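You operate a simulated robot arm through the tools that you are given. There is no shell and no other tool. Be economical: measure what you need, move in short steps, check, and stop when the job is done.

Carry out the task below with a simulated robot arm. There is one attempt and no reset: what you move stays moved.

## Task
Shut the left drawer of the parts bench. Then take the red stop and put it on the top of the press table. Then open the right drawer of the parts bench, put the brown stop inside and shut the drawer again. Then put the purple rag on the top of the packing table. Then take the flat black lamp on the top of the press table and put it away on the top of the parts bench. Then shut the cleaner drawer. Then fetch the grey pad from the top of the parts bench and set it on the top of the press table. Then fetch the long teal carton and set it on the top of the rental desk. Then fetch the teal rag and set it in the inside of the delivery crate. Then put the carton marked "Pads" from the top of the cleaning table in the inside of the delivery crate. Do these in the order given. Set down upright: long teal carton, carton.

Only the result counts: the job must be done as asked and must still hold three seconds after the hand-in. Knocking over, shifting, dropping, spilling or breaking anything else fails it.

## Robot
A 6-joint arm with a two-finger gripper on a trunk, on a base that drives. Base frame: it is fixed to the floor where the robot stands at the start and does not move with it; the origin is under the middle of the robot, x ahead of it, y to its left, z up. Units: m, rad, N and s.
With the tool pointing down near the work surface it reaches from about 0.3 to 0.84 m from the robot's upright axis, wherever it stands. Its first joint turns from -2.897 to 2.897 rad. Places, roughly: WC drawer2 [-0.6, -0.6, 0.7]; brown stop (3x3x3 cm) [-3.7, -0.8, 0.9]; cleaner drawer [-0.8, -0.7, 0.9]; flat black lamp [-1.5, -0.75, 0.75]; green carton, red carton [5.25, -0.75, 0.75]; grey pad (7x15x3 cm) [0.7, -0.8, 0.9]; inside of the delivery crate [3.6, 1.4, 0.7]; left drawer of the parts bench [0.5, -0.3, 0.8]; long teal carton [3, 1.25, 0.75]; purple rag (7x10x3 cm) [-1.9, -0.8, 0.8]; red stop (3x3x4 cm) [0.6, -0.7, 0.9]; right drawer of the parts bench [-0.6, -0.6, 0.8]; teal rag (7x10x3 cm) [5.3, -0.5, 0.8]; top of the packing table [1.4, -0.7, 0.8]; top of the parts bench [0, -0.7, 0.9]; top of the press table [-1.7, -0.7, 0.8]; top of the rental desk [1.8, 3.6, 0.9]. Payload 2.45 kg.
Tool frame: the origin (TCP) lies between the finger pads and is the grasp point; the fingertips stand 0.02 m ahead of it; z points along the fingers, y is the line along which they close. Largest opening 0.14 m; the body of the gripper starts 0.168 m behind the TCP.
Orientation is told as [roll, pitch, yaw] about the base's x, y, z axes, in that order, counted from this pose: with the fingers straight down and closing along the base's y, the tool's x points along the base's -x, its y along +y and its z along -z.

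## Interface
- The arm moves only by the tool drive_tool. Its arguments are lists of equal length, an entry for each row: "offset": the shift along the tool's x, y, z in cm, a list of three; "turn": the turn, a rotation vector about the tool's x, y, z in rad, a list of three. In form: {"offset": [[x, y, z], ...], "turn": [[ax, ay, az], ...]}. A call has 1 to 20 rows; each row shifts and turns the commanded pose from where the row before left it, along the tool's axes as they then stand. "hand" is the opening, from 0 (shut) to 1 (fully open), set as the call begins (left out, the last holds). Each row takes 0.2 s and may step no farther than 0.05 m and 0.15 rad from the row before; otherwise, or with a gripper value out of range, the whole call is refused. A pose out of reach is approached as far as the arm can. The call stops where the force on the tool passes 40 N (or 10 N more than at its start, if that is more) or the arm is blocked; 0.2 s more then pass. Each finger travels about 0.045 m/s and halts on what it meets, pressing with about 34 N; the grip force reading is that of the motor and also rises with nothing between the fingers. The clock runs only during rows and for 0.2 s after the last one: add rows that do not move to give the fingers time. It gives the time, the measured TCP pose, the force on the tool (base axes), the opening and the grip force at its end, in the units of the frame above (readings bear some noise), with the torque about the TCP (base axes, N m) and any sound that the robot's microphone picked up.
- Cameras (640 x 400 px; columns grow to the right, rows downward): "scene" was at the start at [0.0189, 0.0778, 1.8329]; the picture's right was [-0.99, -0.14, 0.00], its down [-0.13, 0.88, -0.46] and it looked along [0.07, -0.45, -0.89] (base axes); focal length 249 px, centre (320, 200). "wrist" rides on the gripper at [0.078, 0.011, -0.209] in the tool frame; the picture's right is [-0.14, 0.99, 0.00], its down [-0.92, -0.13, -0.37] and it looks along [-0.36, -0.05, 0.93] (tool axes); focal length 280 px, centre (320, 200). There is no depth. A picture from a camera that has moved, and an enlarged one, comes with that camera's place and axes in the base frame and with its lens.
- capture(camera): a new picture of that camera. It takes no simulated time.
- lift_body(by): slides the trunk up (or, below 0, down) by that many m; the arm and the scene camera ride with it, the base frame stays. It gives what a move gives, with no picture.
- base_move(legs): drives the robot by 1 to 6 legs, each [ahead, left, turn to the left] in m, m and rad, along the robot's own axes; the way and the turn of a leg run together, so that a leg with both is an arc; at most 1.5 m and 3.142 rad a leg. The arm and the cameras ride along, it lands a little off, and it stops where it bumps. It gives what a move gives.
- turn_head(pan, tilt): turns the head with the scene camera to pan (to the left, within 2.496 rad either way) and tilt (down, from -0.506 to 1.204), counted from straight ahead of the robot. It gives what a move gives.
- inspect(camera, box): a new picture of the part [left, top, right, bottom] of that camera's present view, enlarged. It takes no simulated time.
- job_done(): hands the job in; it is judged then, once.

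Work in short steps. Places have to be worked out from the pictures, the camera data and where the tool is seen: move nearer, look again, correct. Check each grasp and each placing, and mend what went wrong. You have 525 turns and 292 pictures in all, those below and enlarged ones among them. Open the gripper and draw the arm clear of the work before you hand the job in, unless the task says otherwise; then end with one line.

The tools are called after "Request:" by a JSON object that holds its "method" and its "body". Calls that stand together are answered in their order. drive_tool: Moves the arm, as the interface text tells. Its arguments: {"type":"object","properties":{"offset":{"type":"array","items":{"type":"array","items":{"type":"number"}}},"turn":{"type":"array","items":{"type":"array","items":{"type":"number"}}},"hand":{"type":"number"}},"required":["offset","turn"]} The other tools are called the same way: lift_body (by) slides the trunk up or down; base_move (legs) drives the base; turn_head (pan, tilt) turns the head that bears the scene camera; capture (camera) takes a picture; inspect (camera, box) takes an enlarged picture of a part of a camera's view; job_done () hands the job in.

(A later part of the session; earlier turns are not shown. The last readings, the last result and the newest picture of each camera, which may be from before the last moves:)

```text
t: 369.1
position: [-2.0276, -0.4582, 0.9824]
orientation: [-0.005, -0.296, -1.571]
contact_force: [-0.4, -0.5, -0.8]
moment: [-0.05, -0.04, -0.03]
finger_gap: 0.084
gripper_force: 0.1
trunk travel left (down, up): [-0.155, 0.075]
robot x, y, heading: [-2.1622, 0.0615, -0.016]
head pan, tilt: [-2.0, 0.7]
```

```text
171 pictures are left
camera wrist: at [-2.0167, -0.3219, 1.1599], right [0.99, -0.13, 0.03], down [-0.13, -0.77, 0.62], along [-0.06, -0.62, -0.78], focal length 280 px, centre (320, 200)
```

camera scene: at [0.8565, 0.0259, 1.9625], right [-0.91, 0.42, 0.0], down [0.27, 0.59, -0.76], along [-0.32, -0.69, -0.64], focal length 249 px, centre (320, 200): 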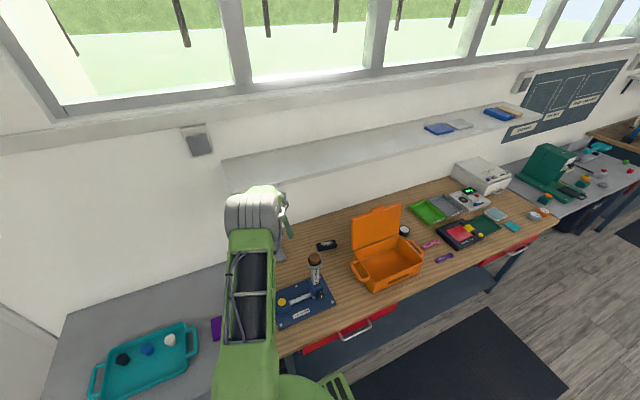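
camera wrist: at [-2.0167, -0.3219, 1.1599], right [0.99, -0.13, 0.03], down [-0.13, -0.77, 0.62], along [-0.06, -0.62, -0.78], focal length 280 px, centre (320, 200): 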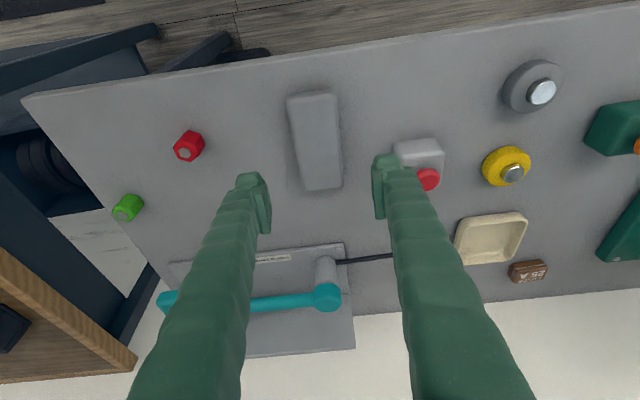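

The pad is on the press table. Now the long teal carton: I raise and straighten the tool, and drive along the aisle to x ≈2.

Request:
{"method": "drive_tool", "body": {"offset": [[0, 0, -4], [0, 0, -4], [0, 0, -4], [0, 0, -4], [0, 0, -4]], "turn": [[0, 0.1, 0], [0, 0.1, 0], [0, 0.096, 0], [0, 0, 0], [0, 0, 0]]}}

Request:
{"method": "base_move", "body": {"legs": [[0, 0.28, 0.016], [1.5, 0, 0], [1.5, 0, 0], [1.1, 0, 0]]}}

Request:
{"method": "turn_head", "body": {"pan": 0.6, "tilt": 0.5}}

Request:
{"method": "capture", "body": {"camera": "scene"}}

```text
t: 370.3
position: [-2.0343, -0.4374, 1.1605]
orientation: [-0.051, -0.074, -1.592]
contact_force: [-0.1, 0.0, -0.4]
moment: [-0.04, -0.02, 0.0]
finger_gap: 0.0841
gripper_force: 0.1
out of reach, approached as far as the arm can: row 1
trunk travel left (down, up): [-0.155, 0.075]
robot x, y, heading: [-2.1563, 0.056, -0.012]
head pan, tilt: [-2.0, 0.7]
```

```text
t: 392.6
position: [2.0466, -0.1653, 1.1597]
orientation: [-0.051, -0.075, -1.581]
contact_force: [-0.4, 0.4, 0.4]
moment: [-0.03, 0.01, 0.01]
finger_gap: 0.0841
gripper_force: 0.2
trunk travel left (down, up): [-0.155, 0.075]
robot x, y, heading: [1.9156, 0.3333, -0.003]
head pan, tilt: [-2.0, 0.7]
```

```text
t: 394.9
position: [2.0455, -0.1662, 1.16]
orientation: [-0.053, -0.076, -1.58]
contact_force: [0.0, 0.5, -0.7]
moment: [0.06, -0.03, 0.01]
finger_gap: 0.0841
gripper_force: 0.1
trunk travel left (down, up): [-0.155, 0.075]
robot x, y, heading: [1.9131, 0.3321, -0.007]
head pan, tilt: [0.6, 0.499]
```

```text
170 pictures are left
camera scene: at [2.0014, 0.5238, 1.9353], right [0.56, -0.83, 0.0], down [-0.4, -0.27, -0.88], along [0.73, 0.49, -0.48], focal length 249 px, centre (320, 200)
```

scene: 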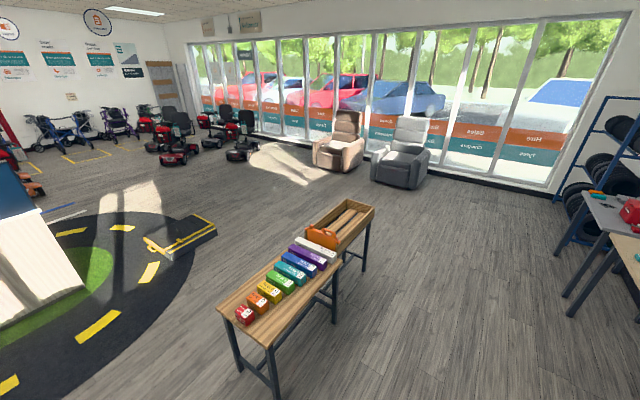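

Request:
{"method": "inspect", "body": {"camera": "scene", "box": [210, 190, 390, 340]}}

```text
2.67 times, centred on (300, 265) of scene
camera zoom: at [2.0014, 0.5238, 1.9353], right [0.56, -0.83, 0.0], down [-0.4, -0.27, -0.88], along [0.73, 0.49, -0.48], focal length 664 px, centre (373, 27)
```

zoom: 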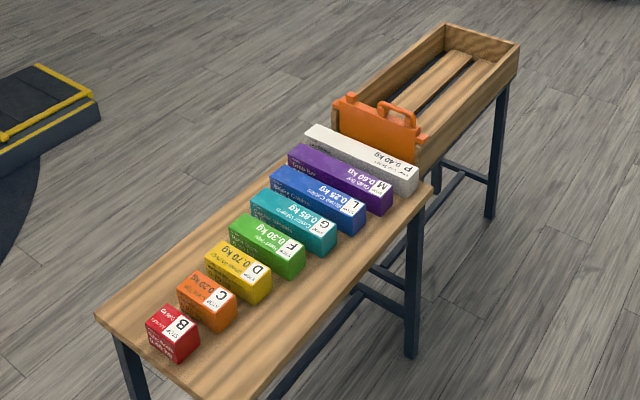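

The teal carton "G" is the fourth from the crate end, at about (2.84, 1.31), lying along y. I straighten the tool, drive nearer and turn the base around so the arm faces that table.

Request:
{"method": "drive_tool", "body": {"offset": [[0, 0, -2], [0, 0, 0]], "turn": [[-0.052, 0, 0], [0, 0.075, 0]]}}

Request:
{"method": "base_move", "body": {"legs": [[0.9, 0.15, 0], [0, 0, 3.14]]}}

Request:
{"method": "turn_head", "body": {"pan": -1.5, "tilt": 0.9}}

Request:
{"method": "capture", "body": {"camera": "scene"}}

Request:
{"method": "capture", "body": {"camera": "wrist"}}

```text
t: 395.5
position: [2.0475, -0.1654, 1.1797]
orientation: [0.003, -0.001, -1.581]
contact_force: [0.0, 0.1, 0.1]
moment: [0.05, 0.0, -0.01]
finger_gap: 0.084
gripper_force: 0.0
trunk travel left (down, up): [-0.155, 0.075]
robot x, y, heading: [1.9165, 0.3326, -0.008]
head pan, tilt: [0.6, 0.499]
```

```text
t: 407.7
position: [2.6596, 0.9682, 1.1801]
orientation: [0.0, 0.001, 1.608]
contact_force: [-0.7, -0.9, -0.5]
moment: [-0.01, 0.0, -0.02]
finger_gap: 0.084
gripper_force: 0.1
trunk travel left (down, up): [-0.155, 0.075]
robot x, y, heading: [2.8137, 0.4811, -3.1]
head pan, tilt: [0.6, 0.499]
```

```text
t: 409.7
position: [2.6609, 0.9695, 1.1809]
orientation: [0.003, -0.001, 1.607]
contact_force: [-0.7, 0.6, -0.2]
moment: [-0.02, -0.01, 0.0]
finger_gap: 0.0841
gripper_force: 0.1
trunk travel left (down, up): [-0.155, 0.075]
robot x, y, heading: [2.815, 0.4818, -3.101]
head pan, tilt: [-1.499, 0.901]
```

```text
168 pictures are left
camera scene: at [2.8012, 0.4139, 1.9014], right [0.99, 0.11, 0.0], down [0.09, -0.78, -0.62], along [-0.07, 0.62, -0.78], focal length 249 px, centre (320, 200)
```

scene: 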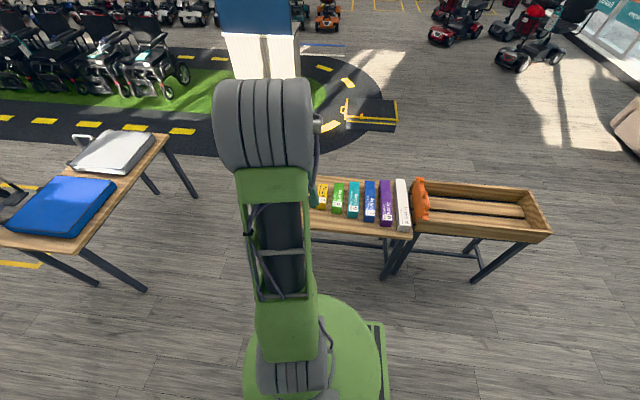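

```text
167 pictures are left
camera wrist: at [2.652, 0.8909, 1.389], right [-0.99, 0.1, 0.0], down [0.09, 0.92, 0.37], along [0.04, 0.37, -0.93], focal length 280 px, centre (320, 200)
```

wrist: 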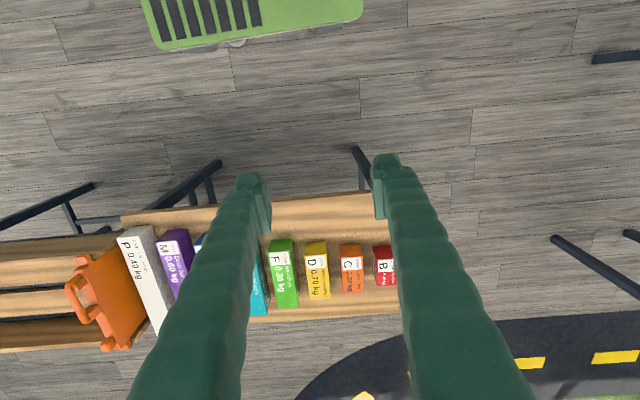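

The heading is off by 0.04 rad. I correct it and shift so that the tool hovers near the teal carton, then look again.

Request:
{"method": "base_move", "body": {"legs": [[0, 0, -0.04], [-0.19, -0.15, 0]]}}

Request:
{"method": "capture", "body": {"camera": "wrist"}}

```text
t: 412.1
position: [2.8702, 1.1247, 1.1811]
orientation: [0.001, 0.0, 1.568]
contact_force: [0.6, 0.2, 0.2]
moment: [-0.03, 0.03, -0.02]
finger_gap: 0.0839
gripper_force: 0.0
trunk travel left (down, up): [-0.155, 0.075]
robot x, y, heading: [3.0046, 0.6267, -3.136]
head pan, tilt: [-1.499, 0.901]
```

```text
166 pictures are left
camera wrist: at [2.859, 1.0474, 1.3889], right [-0.99, 0.14, 0.0], down [0.13, 0.92, 0.37], along [0.05, 0.37, -0.93], focal length 280 px, centre (320, 200)
```

wrist: 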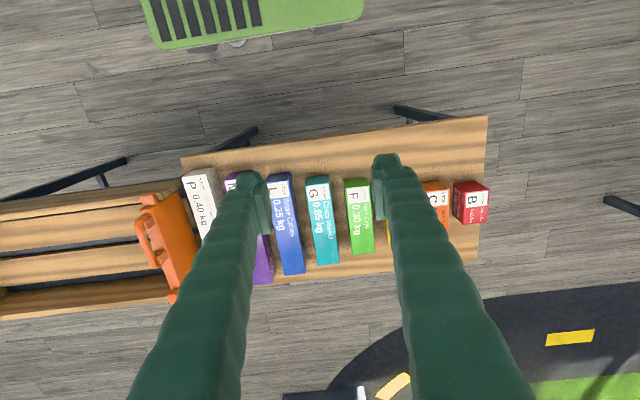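

Request:
{"method": "inspect", "body": {"camera": "wrist", "box": [260, 160, 400, 290]}}

```text
3.08 times, centred on (330, 225) of wrist
camera zoom: at [2.859, 1.0474, 1.3889], right [-0.99, 0.14, 0.0], down [0.13, 0.92, 0.37], along [0.05, 0.37, -0.93], focal length 863 px, centre (289, 123)
```

zoom: 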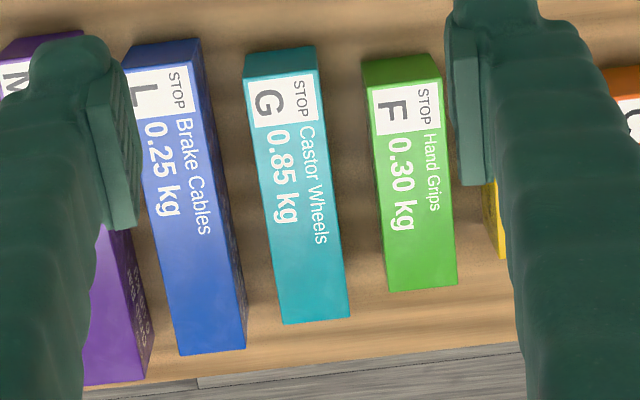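

The teal carton measures about 6 × 23 cm with 3 cm gaps to its neighbours; centre ≈ (2.894, 1.375). I move a bit closer and hover over it with a 7.5 cm opening.

Request:
{"method": "base_move", "body": {"legs": [[0, -0.05, -0.005]]}}

Request:
{"method": "drive_tool", "body": {"offset": [[-4, -0.5, 0], [-4, -0.5, 0], [-4, -0.5, 0], [-4, -0.5, 0], [-4, 0, 0], [0, 0, 4], [0, 0, 4], [0, 0, 4], [0, 0, 4]], "turn": [[0, 0, 0], [0, 0, 0], [0, 0, 0], [0, 0, 0], [0, 0, 0], [0, 0, 0], [0, 0, 0], [0, 0, 0], [0, 0, 0]], "hand": 0.54}}

Request:
{"method": "capture", "body": {"camera": "wrist"}}

```text
t: 413.2
position: [2.871, 1.1752, 1.1791]
orientation: [0.001, 0.0, 1.565]
contact_force: [0.6, -0.4, -0.9]
moment: [-0.04, 0.02, 0.01]
finger_gap: 0.0839
gripper_force: 0.1
trunk travel left (down, up): [-0.155, 0.075]
robot x, y, heading: [3.0078, 0.6778, 3.138]
head pan, tilt: [-1.499, 0.901]
```

```text
t: 415.2
position: [2.8927, 1.3764, 1.0195]
orientation: [-0.001, 0.001, 1.563]
contact_force: [0.5, 0.1, 0.5]
moment: [-0.06, -0.01, -0.02]
finger_gap: 0.0757
gripper_force: 0.1
trunk travel left (down, up): [-0.155, 0.075]
robot x, y, heading: [3.0063, 0.6748, 3.14]
head pan, tilt: [-1.499, 0.901]
```

```text
164 pictures are left
camera wrist: at [2.8821, 1.2987, 1.2287], right [-0.99, 0.15, 0.0], down [0.14, 0.92, 0.37], along [0.05, 0.37, -0.93], focal length 280 px, centre (320, 200)
```

wrist: 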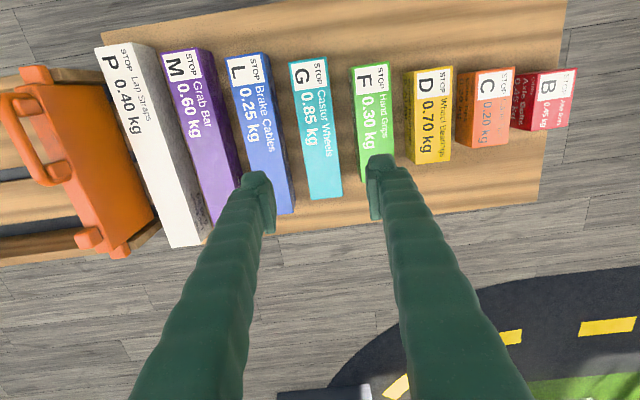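

The carton's top is at z ≈0.76, centre (2.893, 1.37), right under the tool. I descend to z 0.81 and check the finger clearances.

Request:
{"method": "drive_tool", "body": {"offset": [[0.5, 0, 4], [0, 0, 4], [0, 0, 4], [0, 0, 4], [0, 0, 4.5], [0, 0, 0]], "turn": [[0, 0, 0], [0, 0, 0], [0, 0, 0], [0, 0, 0], [0, 0, 0], [0, 0, 0]]}}

Request:
{"method": "capture", "body": {"camera": "wrist"}}

```text
t: 416.6
position: [2.8922, 1.3704, 0.8158]
orientation: [0.002, -0.001, 1.562]
contact_force: [-0.2, -0.2, -0.1]
moment: [0.01, 0.01, -0.03]
finger_gap: 0.0756
gripper_force: 0.0
trunk travel left (down, up): [-0.155, 0.075]
robot x, y, heading: [3.0045, 0.6754, 3.144]
head pan, tilt: [-1.499, 0.901]
```

```text
163 pictures are left
camera wrist: at [2.8812, 1.293, 1.0248], right [-0.99, 0.15, 0.0], down [0.14, 0.92, 0.37], along [0.05, 0.37, -0.93], focal length 280 px, centre (320, 200)
```

wrist: 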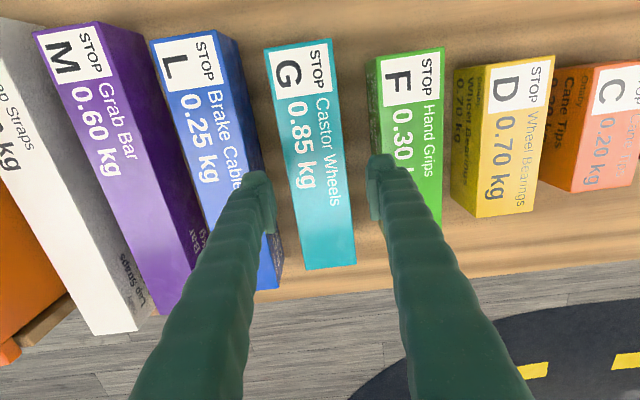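

Centred at x 2.892 with clearance on both sides. I descend to z 0.735.

Request:
{"method": "drive_tool", "body": {"offset": [[0, 0, 2], [0, 0, 2], [0, 0, 1.5], [0, 0, 1.5], [0, 0, 1], [0, 0, 0]], "turn": [[0, 0, 0], [0, 0, 0], [0, 0, 0], [0, 0, 0], [0, 0, 0], [0, 0, 0]]}}

Request:
{"method": "capture", "body": {"camera": "wrist"}}

```text
t: 418.0
position: [2.8915, 1.3685, 0.7347]
orientation: [0.002, -0.001, 1.562]
contact_force: [0.6, -0.2, -0.2]
moment: [-0.02, -0.03, 0.03]
finger_gap: 0.0754
gripper_force: 0.0
trunk travel left (down, up): [-0.155, 0.075]
robot x, y, heading: [3.0039, 0.6819, 3.138]
head pan, tilt: [-1.499, 0.901]
```

```text
162 pictures are left
camera wrist: at [2.8815, 1.2924, 0.944], right [-0.99, 0.15, 0.0], down [0.14, 0.92, 0.37], along [0.05, 0.37, -0.93], focal length 280 px, centre (320, 200)
```

wrist: 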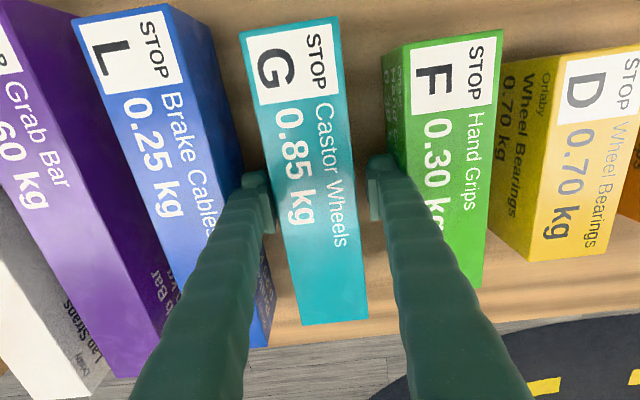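

The fingers straddle the carton. I close.

Request:
{"method": "drive_tool", "body": {"offset": [[0, 0, 0.5], [0, 0, 0]], "turn": [[0, 0, 0], [0, 0, 0]]}}

Request:
{"method": "drive_tool", "body": {"offset": [[0, 0, 0], [0, 0, 0], [0, 0, 0], [0, 0, 0]], "turn": [[0, 0, 0], [0, 0, 0], [0, 0, 0], [0, 0, 0]], "hand": 0}}

Request:
{"method": "drive_tool", "body": {"offset": [[0, 0, -1], [0, 0, -1.5], [0, 0, -2], [0, 0, 0]], "turn": [[0, 0, 0], [0, 0, 0], [0, 0, 0], [0, 0, 0]]}}

Request:
{"method": "capture", "body": {"camera": "wrist"}}

```text
t: 418.6
position: [2.8931, 1.3702, 0.731]
orientation: [0.002, -0.001, 1.562]
contact_force: [0.3, -0.2, -0.6]
moment: [0.02, -0.01, -0.01]
finger_gap: 0.0756
gripper_force: 0.0
trunk travel left (down, up): [-0.155, 0.075]
robot x, y, heading: [3.0069, 0.6765, 3.134]
head pan, tilt: [-1.499, 0.901]
```

```text
t: 419.6
position: [2.8924, 1.3707, 0.7313]
orientation: [-0.001, 0.001, 1.563]
contact_force: [4.1, 0.0, -0.3]
moment: [0.0, 0.08, 0.06]
finger_gap: 0.0625
gripper_force: 34.1
trunk travel left (down, up): [-0.155, 0.075]
robot x, y, heading: [3.0033, 0.6766, 3.138]
head pan, tilt: [-1.499, 0.901]
```

```text
t: 420.6
position: [2.892, 1.3687, 0.7747]
orientation: [0.003, -0.001, 1.562]
contact_force: [-0.1, -0.3, -8.4]
moment: [0.05, -0.02, 0.01]
finger_gap: 0.0625
gripper_force: 33.7
trunk travel left (down, up): [-0.155, 0.075]
robot x, y, heading: [3.0079, 0.677, 3.143]
head pan, tilt: [-1.499, 0.901]
```

```text
161 pictures are left
camera wrist: at [2.8813, 1.2924, 0.9832], right [-0.99, 0.15, 0.0], down [0.14, 0.92, 0.37], along [0.05, 0.36, -0.93], focal length 280 px, centre (320, 200)
```

wrist: 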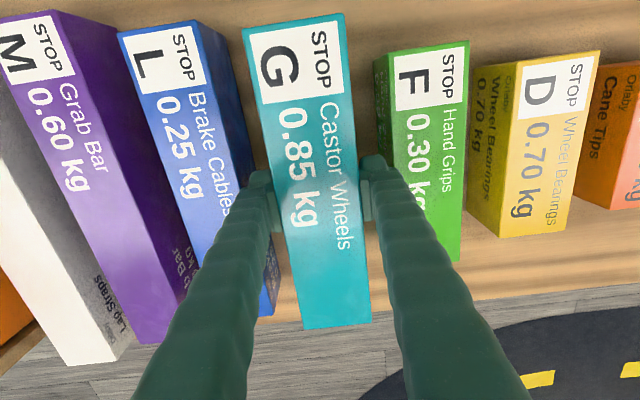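

The carton is lifted level (8.4 N, matching 0.85 kg). I raise it to carrying height and look toward the rental desk.

Request:
{"method": "drive_tool", "body": {"offset": [[0, 0, -4], [0, 0, -4.5], [0, 0, -4.5], [0, 0, -4.5], [2, 0, -4.5], [3, 0, -3.5], [3, 0, -3.5], [3, 0, -3.5], [3, 0, -3.5]], "turn": [[0, 0, 0], [0, 0, 0], [0, 0, 0], [0, 0, 0], [0, 0, 0], [0, 0, 0], [0, 0, 0], [0, 0, 0], [0, 0, 0]]}}

Request:
{"method": "turn_head", "body": {"pan": -1.1, "tilt": 0.4}}

Request:
{"method": "capture", "body": {"camera": "scene"}}

Request:
{"method": "turn_head", "body": {"pan": -2.1, "tilt": 0.4}}

Request:
{"method": "capture", "body": {"camera": "scene"}}

```text
t: 422.6
position: [2.89, 1.2248, 1.1354]
orientation: [0.002, -0.001, 1.561]
contact_force: [0.2, -1.0, -7.7]
moment: [0.07, -0.03, 0.02]
finger_gap: 0.0626
gripper_force: 34.5
trunk travel left (down, up): [-0.155, 0.075]
robot x, y, heading: [3.0022, 0.6777, 3.135]
head pan, tilt: [-1.499, 0.901]
```

```text
t: 423.5
position: [2.8889, 1.2285, 1.1348]
orientation: [0.002, -0.001, 1.561]
contact_force: [0.6, 0.4, -9.3]
moment: [0.01, 0.02, -0.03]
finger_gap: 0.0627
gripper_force: 34.1
trunk travel left (down, up): [-0.155, 0.075]
robot x, y, heading: [2.9997, 0.6765, 3.14]
head pan, tilt: [-1.1, 0.4]
```

```text
160 pictures are left
camera scene: at [2.9514, 0.6224, 1.9443], right [0.89, 0.45, 0.0], down [0.18, -0.35, -0.92], along [-0.42, 0.82, -0.39], focal length 249 px, centre (320, 200)
```

scene: 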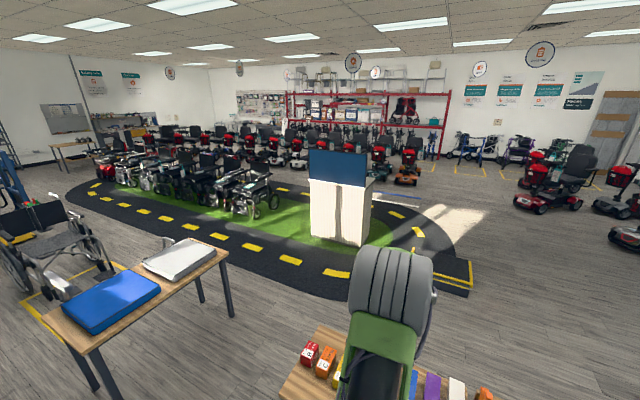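

```text
t: 424.8
position: [2.8899, 1.2279, 1.134]
orientation: [0.002, 0.0, 1.562]
contact_force: [0.2, -0.1, -8.0]
moment: [0.01, 0.03, 0.0]
finger_gap: 0.0624
gripper_force: 34.0
trunk travel left (down, up): [-0.155, 0.075]
robot x, y, heading: [3.0026, 0.678, 3.14]
head pan, tilt: [-2.1, 0.4]
```

```text
159 pictures are left
camera scene: at [3.0402, 0.6193, 1.9444], right [0.86, -0.51, 0.0], down [-0.2, -0.34, -0.92], along [0.47, 0.79, -0.39], focal length 249 px, centre (320, 200)
```

scene: 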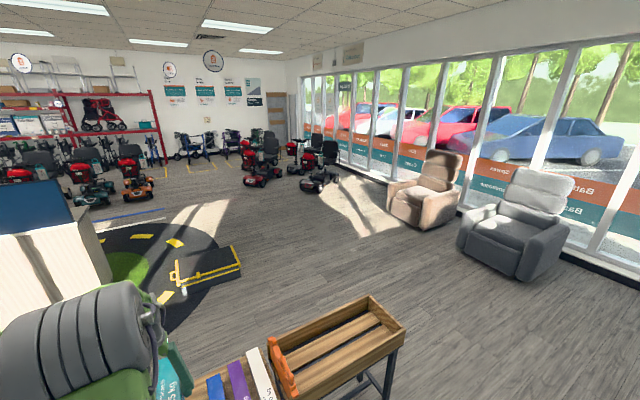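

The desk stands at about x 1.3–2.0, y 3.45–4.0. The gap between the tables is tight, so I go around the crate's right end: back off, drive to x ≈4.5, then toward +y.

Request:
{"method": "base_move", "body": {"legs": [[0, 0.2, 0], [-1.5, 0, 0], [0, -1.1, 0], [0, -1.05, 0]]}}

Request:
{"method": "turn_head", "body": {"pan": -0.5, "tilt": 0.4}}

Request:
{"method": "capture", "body": {"camera": "scene"}}

```text
t: 452.8
position: [4.4132, 3.173, 1.1356]
orientation: [0.0, -0.001, 1.55]
contact_force: [0.3, 0.1, -8.7]
moment: [0.01, 0.0, -0.01]
finger_gap: 0.0621
gripper_force: 34.2
trunk travel left (down, up): [-0.155, 0.075]
robot x, y, heading: [4.5209, 2.6185, 3.132]
head pan, tilt: [-2.1, 0.4]
```

```text
t: 454.4
position: [4.414, 3.1724, 1.1347]
orientation: [0.003, 0.001, 1.551]
contact_force: [0.5, 0.7, -7.9]
moment: [-0.02, -0.01, -0.03]
finger_gap: 0.0616
gripper_force: 33.8
trunk travel left (down, up): [-0.155, 0.075]
robot x, y, heading: [4.5192, 2.6191, 3.126]
head pan, tilt: [-0.499, 0.4]
```

```text
158 pictures are left
camera scene: at [4.4279, 2.5285, 1.9444], right [0.49, 0.87, 0.0], down [0.34, -0.19, -0.92], along [-0.8, 0.45, -0.39], focal length 249 px, centre (320, 200)
```

scene: 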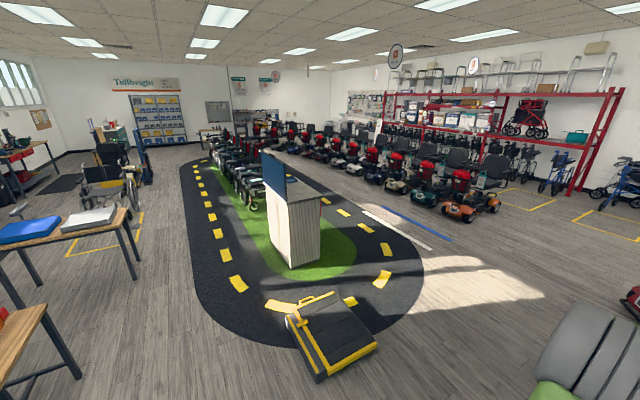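

Request:
{"method": "inspect", "body": {"camera": "scene", "box": [220, 130, 380, 280]}}

```text
2.67 times, centred on (300, 205) of scene
camera zoom: at [4.4279, 2.5285, 1.9444], right [0.49, 0.87, 0.0], down [0.34, -0.19, -0.92], along [-0.8, 0.45, -0.39], focal length 664 px, centre (373, 187)
```

zoom: 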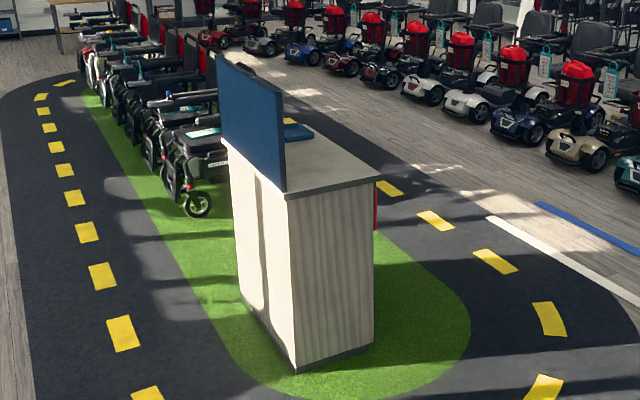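

The desk has a tall blue panel on its −y edge, so I'll serve it from the +y side: drive around the ramp at y ≈4.35, turn the base around so the arm points −y, then back up to x ≈1.9.

Request:
{"method": "base_move", "body": {"legs": [[0, -1.4, 0], [0, -0.35, 0], [0, 0, 3.142]]}}

Request:
{"method": "turn_head", "body": {"pan": -2.4, "tilt": 0.45}}

Request:
{"method": "capture", "body": {"camera": "scene"}}

```text
refused: 3.142 is not a number from -3.14159 to 3.14159
```

```text
t: 456.3
position: [4.4125, 3.1723, 1.135]
orientation: [0.003, -0.001, 1.552]
contact_force: [0.3, 0.8, -8.1]
moment: [0.01, 0.03, -0.01]
finger_gap: 0.0618
gripper_force: 34.4
trunk travel left (down, up): [-0.155, 0.075]
robot x, y, heading: [4.5224, 2.619, 3.125]
head pan, tilt: [-2.4, 0.45]
```

```text
156 pictures are left
camera scene: at [4.5771, 2.5442, 1.9398], right [0.67, -0.75, 0.0], down [-0.32, -0.29, -0.9], along [0.67, 0.6, -0.44], focal length 249 px, centre (320, 200)
```

scene: 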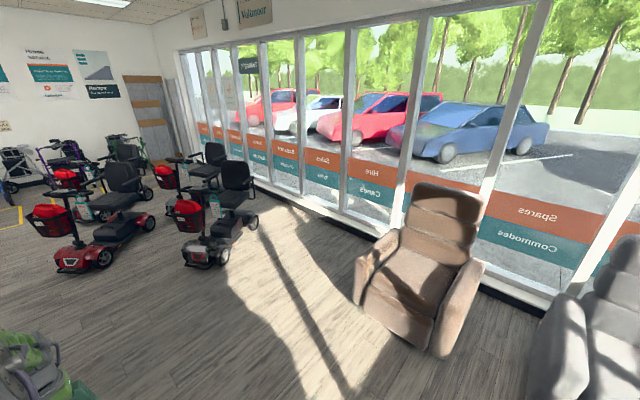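

A turn value limit refused the drive. Here there's ample space, so I turn the base around now, then go to y ≈4.35 and back to x ≈3.

Request:
{"method": "base_move", "body": {"legs": [[0, 0, 3.141], [-0.2, 1.4, 0], [0, 0.35, 0]]}}

Request:
{"method": "turn_head", "body": {"pan": -2.4, "tilt": 0.45}}

Request:
{"method": "capture", "body": {"camera": "scene"}}

```text
t: 479.4
position: [4.4348, 3.8244, 1.1353]
orientation: [0.002, 0.001, -1.564]
contact_force: [0.3, 0.0, -7.9]
moment: [0.0, 0.01, -0.01]
finger_gap: 0.0614
gripper_force: 33.8
trunk travel left (down, up): [-0.155, 0.075]
robot x, y, heading: [4.3142, 4.3697, 0.01]
head pan, tilt: [-2.4, 0.45]
```

```text
t: 480.0
position: [4.4348, 3.8236, 1.1348]
orientation: [0.001, 0.0, -1.565]
contact_force: [0.6, 0.8, -7.9]
moment: [0.03, 0.02, -0.01]
finger_gap: 0.0616
gripper_force: 34.2
trunk travel left (down, up): [-0.155, 0.075]
robot x, y, heading: [4.3115, 4.368, 0.011]
head pan, tilt: [-2.4, 0.45]
```

```text
155 pictures are left
camera scene: at [4.2538, 4.4494, 1.9398], right [-0.68, 0.73, 0.0], down [0.32, 0.3, -0.9], along [-0.66, -0.62, -0.44], focal length 249 px, centre (320, 200)
```

scene: 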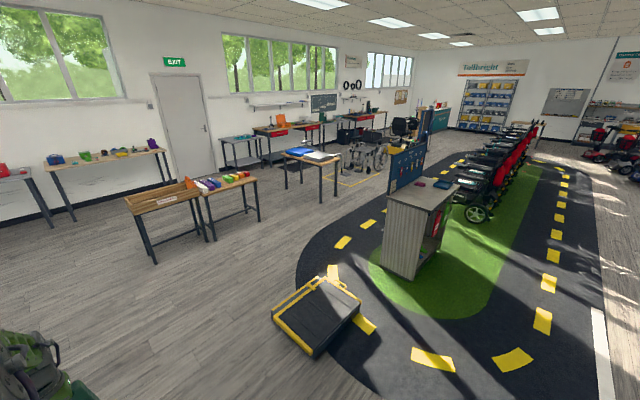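

Request:
{"method": "inspect", "body": {"camera": "scene", "box": [360, 140, 480, 290]}}

```text
2.67 times, centred on (420, 215) of scene
camera zoom: at [4.2538, 4.4494, 1.9398], right [-0.68, 0.73, 0.0], down [0.32, 0.3, -0.9], along [-0.66, -0.62, -0.44], focal length 664 px, centre (53, 160)
```

zoom: 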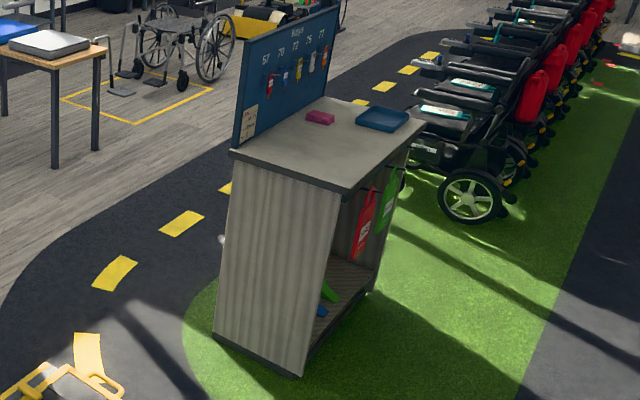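

The desk top (x 1.34–2.15, y 3.4–3.82) is free in its +x half. I back up to x ≈1.83 so the carton comes over (1.95, 3.63).

Request:
{"method": "base_move", "body": {"legs": [[-1.5, 0, -0.01], [-0.98, -0.04, 0]]}}

Request:
{"method": "turn_head", "body": {"pan": -1.1, "tilt": 0.8}}

Request:
{"method": "capture", "body": {"camera": "scene"}}

Request:
{"method": "capture", "body": {"camera": "wrist"}}

```text
t: 492.1
position: [1.9484, 3.7786, 1.1351]
orientation: [0.003, 0.0, -1.576]
contact_force: [0.2, 0.4, -8.5]
moment: [0.02, -0.03, -0.04]
finger_gap: 0.0614
gripper_force: 33.9
trunk travel left (down, up): [-0.155, 0.075]
robot x, y, heading: [1.8314, 4.3254, -0.0]
head pan, tilt: [-2.4, 0.45]
```

```text
t: 493.6
position: [1.9487, 3.7775, 1.1345]
orientation: [0.002, 0.001, -1.573]
contact_force: [-0.4, -0.2, -8.7]
moment: [0.01, -0.01, -0.01]
finger_gap: 0.0616
gripper_force: 34.3
trunk travel left (down, up): [-0.155, 0.075]
robot x, y, heading: [1.8313, 4.3258, 0.004]
head pan, tilt: [-1.1, 0.799]
```

```text
153 pictures are left
camera scene: at [1.8782, 4.3954, 1.9093], right [-0.89, -0.46, 0.0], down [-0.33, 0.64, -0.7], along [0.32, -0.62, -0.72], focal length 249 px, centre (320, 200)
```

scene: 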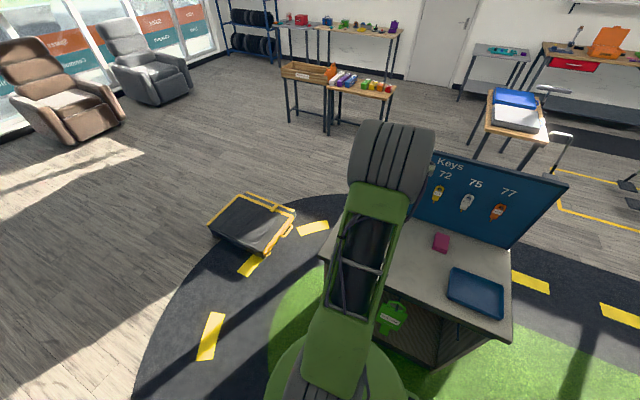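

```text
152 pictures are left
camera wrist: at [1.9595, 3.8572, 1.344], right [0.99, -0.14, 0.0], down [-0.13, -0.92, 0.37], along [-0.05, -0.36, -0.93], focal length 280 px, centre (320, 200)
```

wrist: 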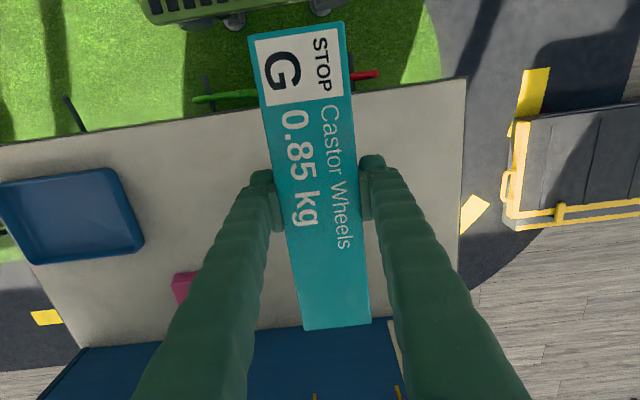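

The free patch is right below. I move 15 cm inward and lower to z 0.99.

Request:
{"method": "drive_tool", "body": {"offset": [[-4, 0, 0], [-4, 0, 0], [-4, 0, 0], [-3.3, 0, 0], [0, 0, 4], [0, 0, 4], [0, 0, 4], [0, 0, 2.5]], "turn": [[0, 0, 0], [0, 0, 0], [0, 0, 0], [0, 0, 0], [0, 0, 0], [0, 0, 0], [0, 0, 0], [0, 0, 0]]}}

Request:
{"method": "capture", "body": {"camera": "wrist"}}

Request:
{"method": "capture", "body": {"camera": "scene"}}

```text
t: 495.4
position: [1.9487, 3.624, 0.9892]
orientation: [0.001, -0.001, -1.576]
contact_force: [-0.1, -0.9, -7.8]
moment: [0.05, -0.02, 0.0]
finger_gap: 0.0611
gripper_force: 34.2
trunk travel left (down, up): [-0.155, 0.075]
robot x, y, heading: [1.8311, 4.3292, -0.0]
head pan, tilt: [-1.1, 0.799]
```

```text
151 pictures are left
camera wrist: at [1.9596, 3.7038, 1.199], right [0.99, -0.14, 0.0], down [-0.13, -0.92, 0.37], along [-0.05, -0.36, -0.93], focal length 280 px, centre (320, 200)
```

wrist: 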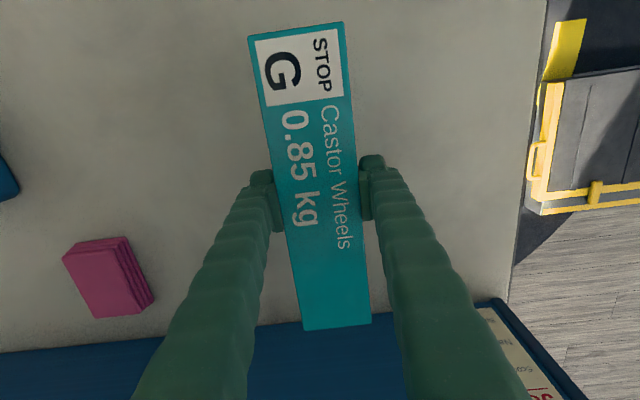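

```text
150 pictures are left
camera scene: at [1.8784, 4.3948, 1.9093], right [-0.89, -0.46, 0.0], down [-0.33, 0.64, -0.7], along [0.32, -0.62, -0.72], focal length 249 px, centre (320, 200)
```

scene: 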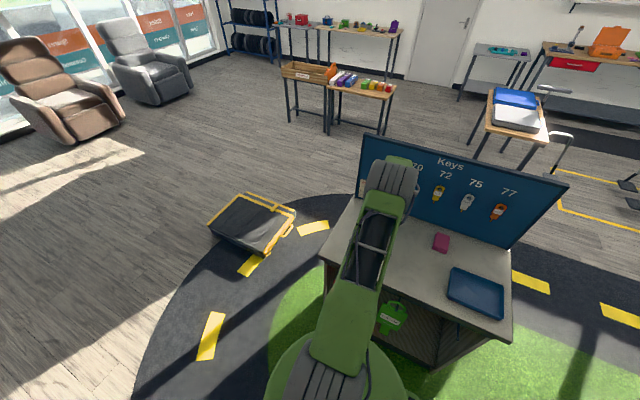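

Everything is clear. I lower gently to contact.

Request:
{"method": "drive_tool", "body": {"offset": [[0, 0, 2], [0, 0, 1], [0, 0, 0.5], [0, 0, 0.5], [0, 0, 0.5], [0, 0, 0.5], [0, 0, 0.5], [0, 0, 0.5], [0, 0, 0.5], [0, 0, 0.5], [0, 0, 0.5], [0, 0, 0.5], [0, 0, 0.5], [0, 0, 0.5]], "turn": [[0, 0, 0], [0, 0, 0], [0, 0, 0], [0, 0, 0], [0, 0, 0], [0, 0, 0], [0, 0, 0], [0, 0, 0], [0, 0, 0], [0, 0, 0], [0, 0, 0], [0, 0, 0], [0, 0, 0], [0, 0, 0]]}}

```text
t: 496.9
position: [1.9463, 3.6208, 0.9447]
orientation: [0.003, -0.01, -1.575]
contact_force: [0.6, 4.2, 15.5]
moment: [1.33, 0.14, 0.04]
finger_gap: 0.061
gripper_force: 34.2
trunk travel left (down, up): [-0.155, 0.075]
robot x, y, heading: [1.8315, 4.3266, -0.001]
head pan, tilt: [-1.1, 0.799]
stopped in row 7: the force on the tool passed its limit at 47 N (the readings are from after the stop); the commanded pose is now the measured one
```

Touchdown. I open slightly and rise.

Request:
{"method": "drive_tool", "body": {"offset": [[0, 0, -0.1], [0, 0, 0], [0, 0, 0], [0, 0, 0]], "turn": [[0, 0, 0], [0, 0, 0], [0, 0, 0], [0, 0, 0]], "hand": 0.58}}

Request:
{"method": "drive_tool", "body": {"offset": [[0, 0, -2], [0, 0, -4], [0, 0, -5], [0, 0, -5], [2, 0, -4], [3, 0, -3]], "turn": [[0, 0, 0], [0, 0, 0], [0, 0, 0], [0, 0, 0], [0, 0, 0], [0, 0, 0]]}}

Request:
{"method": "capture", "body": {"camera": "wrist"}}

```text
t: 497.9
position: [1.948, 3.6209, 0.9442]
orientation: [0.0, -0.009, -1.573]
contact_force: [0.2, -0.7, -1.0]
moment: [-0.02, 0.0, 0.05]
finger_gap: 0.0812
gripper_force: 0.1
trunk travel left (down, up): [-0.155, 0.075]
robot x, y, heading: [1.8286, 4.3284, 0.007]
head pan, tilt: [-1.1, 0.799]
```

```text
t: 499.4
position: [1.9479, 3.6747, 1.1753]
orientation: [0.001, -0.008, -1.575]
contact_force: [-0.4, 0.8, 0.6]
moment: [-0.05, 0.01, 0.0]
finger_gap: 0.0812
gripper_force: 0.0
trunk travel left (down, up): [-0.155, 0.075]
robot x, y, heading: [1.8341, 4.3263, 0.002]
head pan, tilt: [-1.1, 0.799]
```

```text
149 pictures are left
camera wrist: at [1.9584, 3.7558, 1.3831], right [0.99, -0.14, 0.0], down [-0.13, -0.92, 0.38], along [-0.05, -0.37, -0.93], focal length 280 px, centre (320, 200)
```

wrist: 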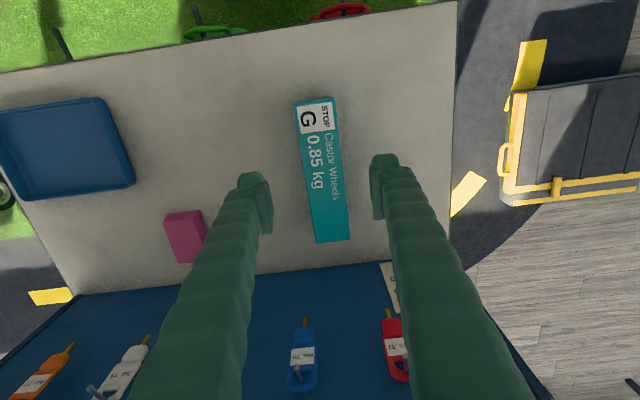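

The teal carton stands properly on the rental desk. Now back around the ramp to the cleaning table for the teal rag.

Request:
{"method": "base_move", "body": {"legs": [[1.5, 0, 0], [1.25, 0, 0], [0, -1.5, 0], [0, -1.5, 0], [0, -0.9, 0]]}}

Request:
{"method": "turn_head", "body": {"pan": -0.9, "tilt": 0.6}}

Request:
{"method": "capture", "body": {"camera": "scene"}}

```text
t: 546.3
position: [4.701, -0.2094, 1.1732]
orientation: [0.0, -0.007, -1.58]
contact_force: [0.1, -0.5, -0.4]
moment: [-0.02, 0.01, 0.01]
finger_gap: 0.0812
gripper_force: 0.1
trunk travel left (down, up): [-0.155, 0.075]
robot x, y, heading: [4.5878, 0.4472, -0.006]
head pan, tilt: [-1.1, 0.799]
```

```text
t: 547.1
position: [4.7001, -0.2086, 1.1731]
orientation: [0.003, -0.009, -1.583]
contact_force: [-0.4, 0.3, 0.6]
moment: [-0.03, 0.05, 0.02]
finger_gap: 0.0813
gripper_force: 0.2
trunk travel left (down, up): [-0.155, 0.075]
robot x, y, heading: [4.593, 0.4478, -0.001]
head pan, tilt: [-0.901, 0.6]
```

```text
148 pictures are left
camera scene: at [4.6536, 0.5173, 1.9261], right [-0.79, -0.62, 0.0], down [-0.35, 0.45, -0.82], along [0.51, -0.65, -0.57], focal length 249 px, centre (320, 200)
```

scene: 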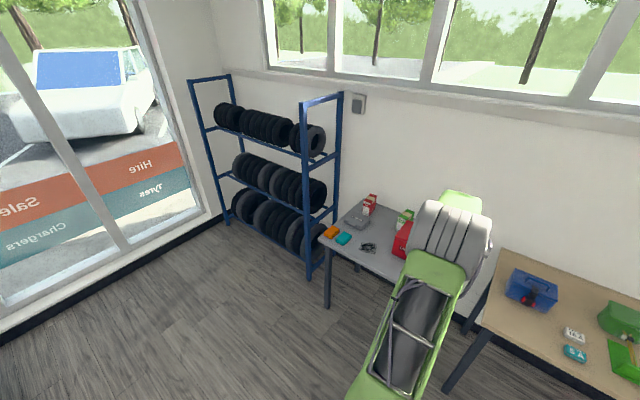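

Request:
{"method": "inspect", "body": {"camera": "scene", "box": [300, 170, 440, 290]}}

```text
3.33 times, centred on (370, 230) of scene
camera zoom: at [4.6536, 0.5173, 1.9261], right [-0.79, -0.62, 0.0], down [-0.35, 0.45, -0.82], along [0.51, -0.65, -0.57], focal length 830 px, centre (153, 100)
```

zoom: 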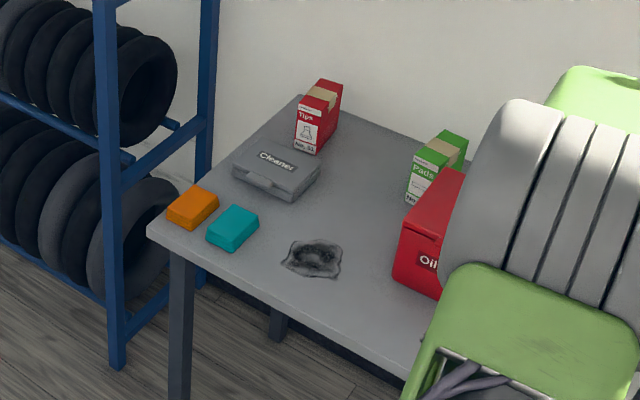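

The teal rag is at about (5.27, −0.52); the green "Pads" carton stands near (5.01, −0.86). I move in front of the rag.

Request:
{"method": "base_move", "body": {"legs": [[0.56, -0.28, 0]]}}

Request:
{"method": "capture", "body": {"camera": "wrist"}}

```text
t: 550.6
position: [5.2629, -0.4888, 1.1747]
orientation: [0.001, -0.007, -1.577]
contact_force: [0.3, 0.3, 0.6]
moment: [0.02, -0.02, -0.01]
finger_gap: 0.0814
gripper_force: 0.1
trunk travel left (down, up): [-0.155, 0.075]
robot x, y, heading: [5.1487, 0.1637, -0.002]
head pan, tilt: [-0.901, 0.6]
```

```text
146 pictures are left
camera wrist: at [5.2736, -0.4083, 1.3822], right [0.99, -0.14, 0.0], down [-0.13, -0.92, 0.38], along [-0.05, -0.37, -0.93], focal length 280 px, centre (320, 200)
```

wrist: 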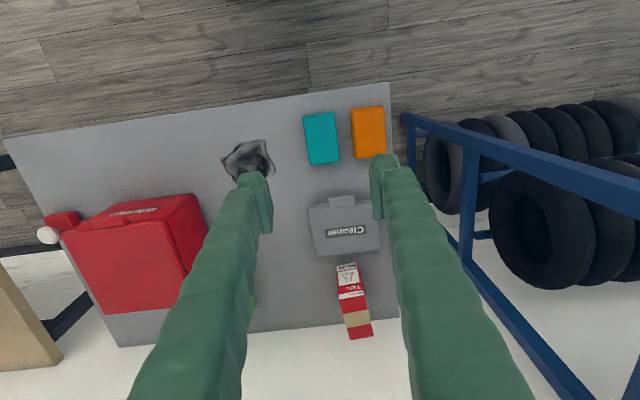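

The rag is at (5.264, −0.505), the orange rag 3 cm beside it. With the 8 cm opening there is room; I descend to z 0.89.

Request:
{"method": "drive_tool", "body": {"offset": [[-1.5, 0.1, 0], [0, 0, 4.5], [0, 0, 4.5], [0, 0, 4.5], [0, 0, 4.5], [0, 0, 4.5], [0, 0, 4.5], [0, 0, 1.5]], "turn": [[0, 0, 0], [0, 0, 0], [0, 0, 0], [0, 0, 0], [0, 0, 0], [0, 0, 0], [0, 0, 0], [0, 0, 0]]}}

Request:
{"method": "capture", "body": {"camera": "wrist"}}

```text
t: 552.4
position: [5.2633, -0.5076, 0.8894]
orientation: [0.0, -0.01, -1.577]
contact_force: [0.2, -0.6, -0.1]
moment: [0.0, 0.03, 0.02]
finger_gap: 0.0812
gripper_force: 0.0
trunk travel left (down, up): [-0.155, 0.075]
robot x, y, heading: [5.1428, 0.163, 0.001]
head pan, tilt: [-0.901, 0.6]
```

```text
145 pictures are left
camera wrist: at [5.2749, -0.4255, 1.098], right [0.99, -0.14, 0.0], down [-0.13, -0.92, 0.38], along [-0.05, -0.37, -0.93], focal length 280 px, centre (320, 200)
```

wrist: 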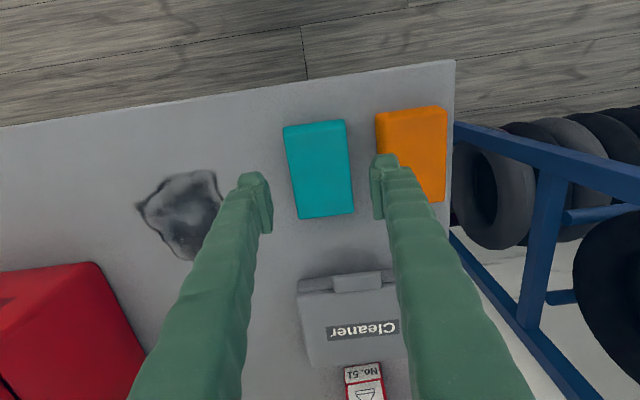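

Centred; I narrow the opening to 7.4 cm for extra clearance to the orange rag and descend to z 0.812.

Request:
{"method": "drive_tool", "body": {"offset": [[0, 0.2, 2], [0, 0, 2.5], [0, 0, 1.5], [0, 0, 1], [0, 0, 0.7], [0, 0, 0]], "turn": [[0, 0, 0], [0, 0, 0], [0, 0, 0], [0, 0, 0], [0, 0, 0], [0, 0, 0]], "hand": 0.53}}

Request:
{"method": "capture", "body": {"camera": "wrist"}}

```text
t: 553.7
position: [5.2665, -0.5079, 0.8187]
orientation: [0.002, -0.013, -1.576]
contact_force: [-1.0, 9.7, 20.5]
moment: [0.38, 0.39, -0.28]
finger_gap: 0.0741
gripper_force: 0.0
trunk travel left (down, up): [-0.155, 0.075]
robot x, y, heading: [5.1486, 0.1684, 0.0]
head pan, tilt: [-0.901, 0.6]
stopped in row 6: the force on the tool passed its limit at 43 N (the readings are from after the stop); the commanded pose is now the measured one
```

```text
144 pictures are left
camera wrist: at [5.2774, -0.4258, 1.0261], right [0.99, -0.14, 0.0], down [-0.13, -0.92, 0.38], along [-0.05, -0.38, -0.93], focal length 280 px, centre (320, 200)
```

wrist: 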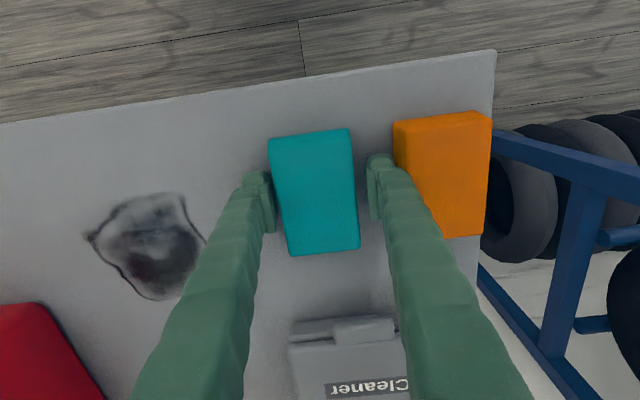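

The fingertips touched the table (z ≈0.798). I rise 4 mm and close on the rag.

Request:
{"method": "drive_tool", "body": {"offset": [[0, -0.2, -0.4], [0, 0, 0]], "turn": [[0, 0, 0], [0, 0, 0]]}}

Request:
{"method": "drive_tool", "body": {"offset": [[0, 0, 0], [0, 0, 0], [0, 0, 0], [0, 0, 0]], "turn": [[0, 0, 0], [0, 0, 0], [0, 0, 0], [0, 0, 0]], "hand": 0}}

Request:
{"method": "drive_tool", "body": {"offset": [[0, 0, -2], [0, 0, -3], [0, 0, -5], [0, 0, -5], [0, 0, -5], [0, 0, -5], [0, 0, -5]], "turn": [[0, 0, 0], [0, 0, 0], [0, 0, 0], [0, 0, 0], [0, 0, 0], [0, 0, 0], [0, 0, 0]]}}

Request:
{"method": "capture", "body": {"camera": "wrist"}}

```text
t: 554.3
position: [5.264, -0.5092, 0.8198]
orientation: [0.003, -0.012, -1.576]
contact_force: [-0.2, 0.2, 0.1]
moment: [-0.01, -0.01, 0.03]
finger_gap: 0.074
gripper_force: 0.1
trunk travel left (down, up): [-0.155, 0.075]
robot x, y, heading: [5.1481, 0.165, 0.006]
head pan, tilt: [-0.901, 0.6]
```

```text
t: 555.3
position: [5.2644, -0.5086, 0.8202]
orientation: [0.002, -0.011, -1.575]
contact_force: [0.3, -0.5, -0.4]
moment: [-0.02, 0.03, 0.05]
finger_gap: 0.064
gripper_force: 33.8
trunk travel left (down, up): [-0.155, 0.075]
robot x, y, heading: [5.1484, 0.1671, 0.002]
head pan, tilt: [-0.901, 0.6]
```

```text
t: 556.9
position: [5.263, -0.505, 1.1207]
orientation: [0.002, -0.011, -1.577]
contact_force: [0.5, 0.3, -0.5]
moment: [-0.03, 0.04, 0.01]
finger_gap: 0.0642
gripper_force: 33.9
trunk travel left (down, up): [-0.155, 0.075]
robot x, y, heading: [5.1465, 0.1629, -0.002]
head pan, tilt: [-0.901, 0.6]
```

```text
143 pictures are left
camera wrist: at [5.2756, -0.4227, 1.3287], right [0.99, -0.14, 0.0], down [-0.13, -0.92, 0.38], along [-0.05, -0.38, -0.93], focal length 280 px, centre (320, 200)
```

wrist: 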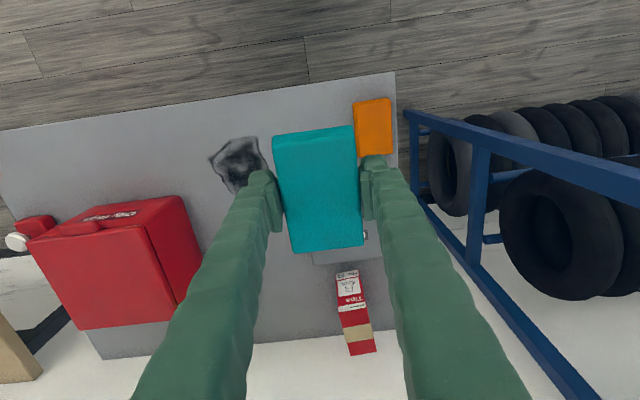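

The rag is held. I back away from the table, turn the base around, and drive to the crate.

Request:
{"method": "base_move", "body": {"legs": [[-0.3, 0.4, 0], [0, 0, 3.141], [1.15, -0.05, 0]]}}

Request:
{"method": "capture", "body": {"camera": "wrist"}}

Request:
{"method": "turn_head", "body": {"pan": -1.2, "tilt": 0.9}}

Request:
{"method": "capture", "body": {"camera": "scene"}}

```text
t: 573.9
position: [3.5677, 1.2746, 1.1211]
orientation: [0.002, -0.012, 1.575]
contact_force: [0.8, -0.9, -0.2]
moment: [0.01, 0.01, -0.04]
finger_gap: 0.0637
gripper_force: 33.8
trunk travel left (down, up): [-0.155, 0.075]
robot x, y, heading: [3.6911, 0.6033, -3.128]
head pan, tilt: [-0.901, 0.6]
```

```text
142 pictures are left
camera wrist: at [3.5585, 1.1947, 1.3281], right [-0.99, 0.13, 0.0], down [0.13, 0.92, 0.38], along [0.05, 0.38, -0.93], focal length 280 px, centre (320, 200)
```

wrist: 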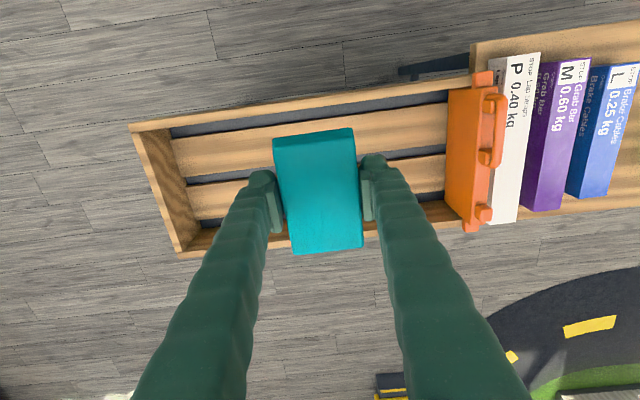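

```text
t: 574.6
position: [3.5683, 1.2755, 1.1203]
orientation: [0.002, -0.011, 1.576]
contact_force: [0.3, -0.1, -0.1]
moment: [0.02, -0.01, 0.0]
finger_gap: 0.0638
gripper_force: 34.2
trunk travel left (down, up): [-0.155, 0.075]
robot x, y, heading: [3.6955, 0.6035, -3.133]
head pan, tilt: [-1.201, 0.901]
```

```text
141 pictures are left
camera scene: at [3.6546, 0.5355, 1.9014], right [0.93, 0.37, 0.0], down [0.29, -0.73, -0.62], along [-0.23, 0.58, -0.78], focal length 249 px, centre (320, 200)
```

scene: 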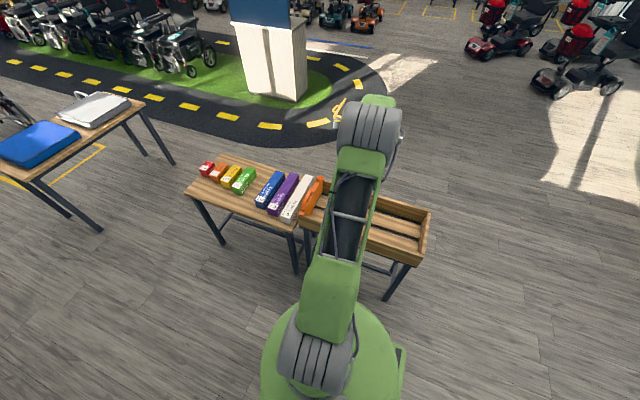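

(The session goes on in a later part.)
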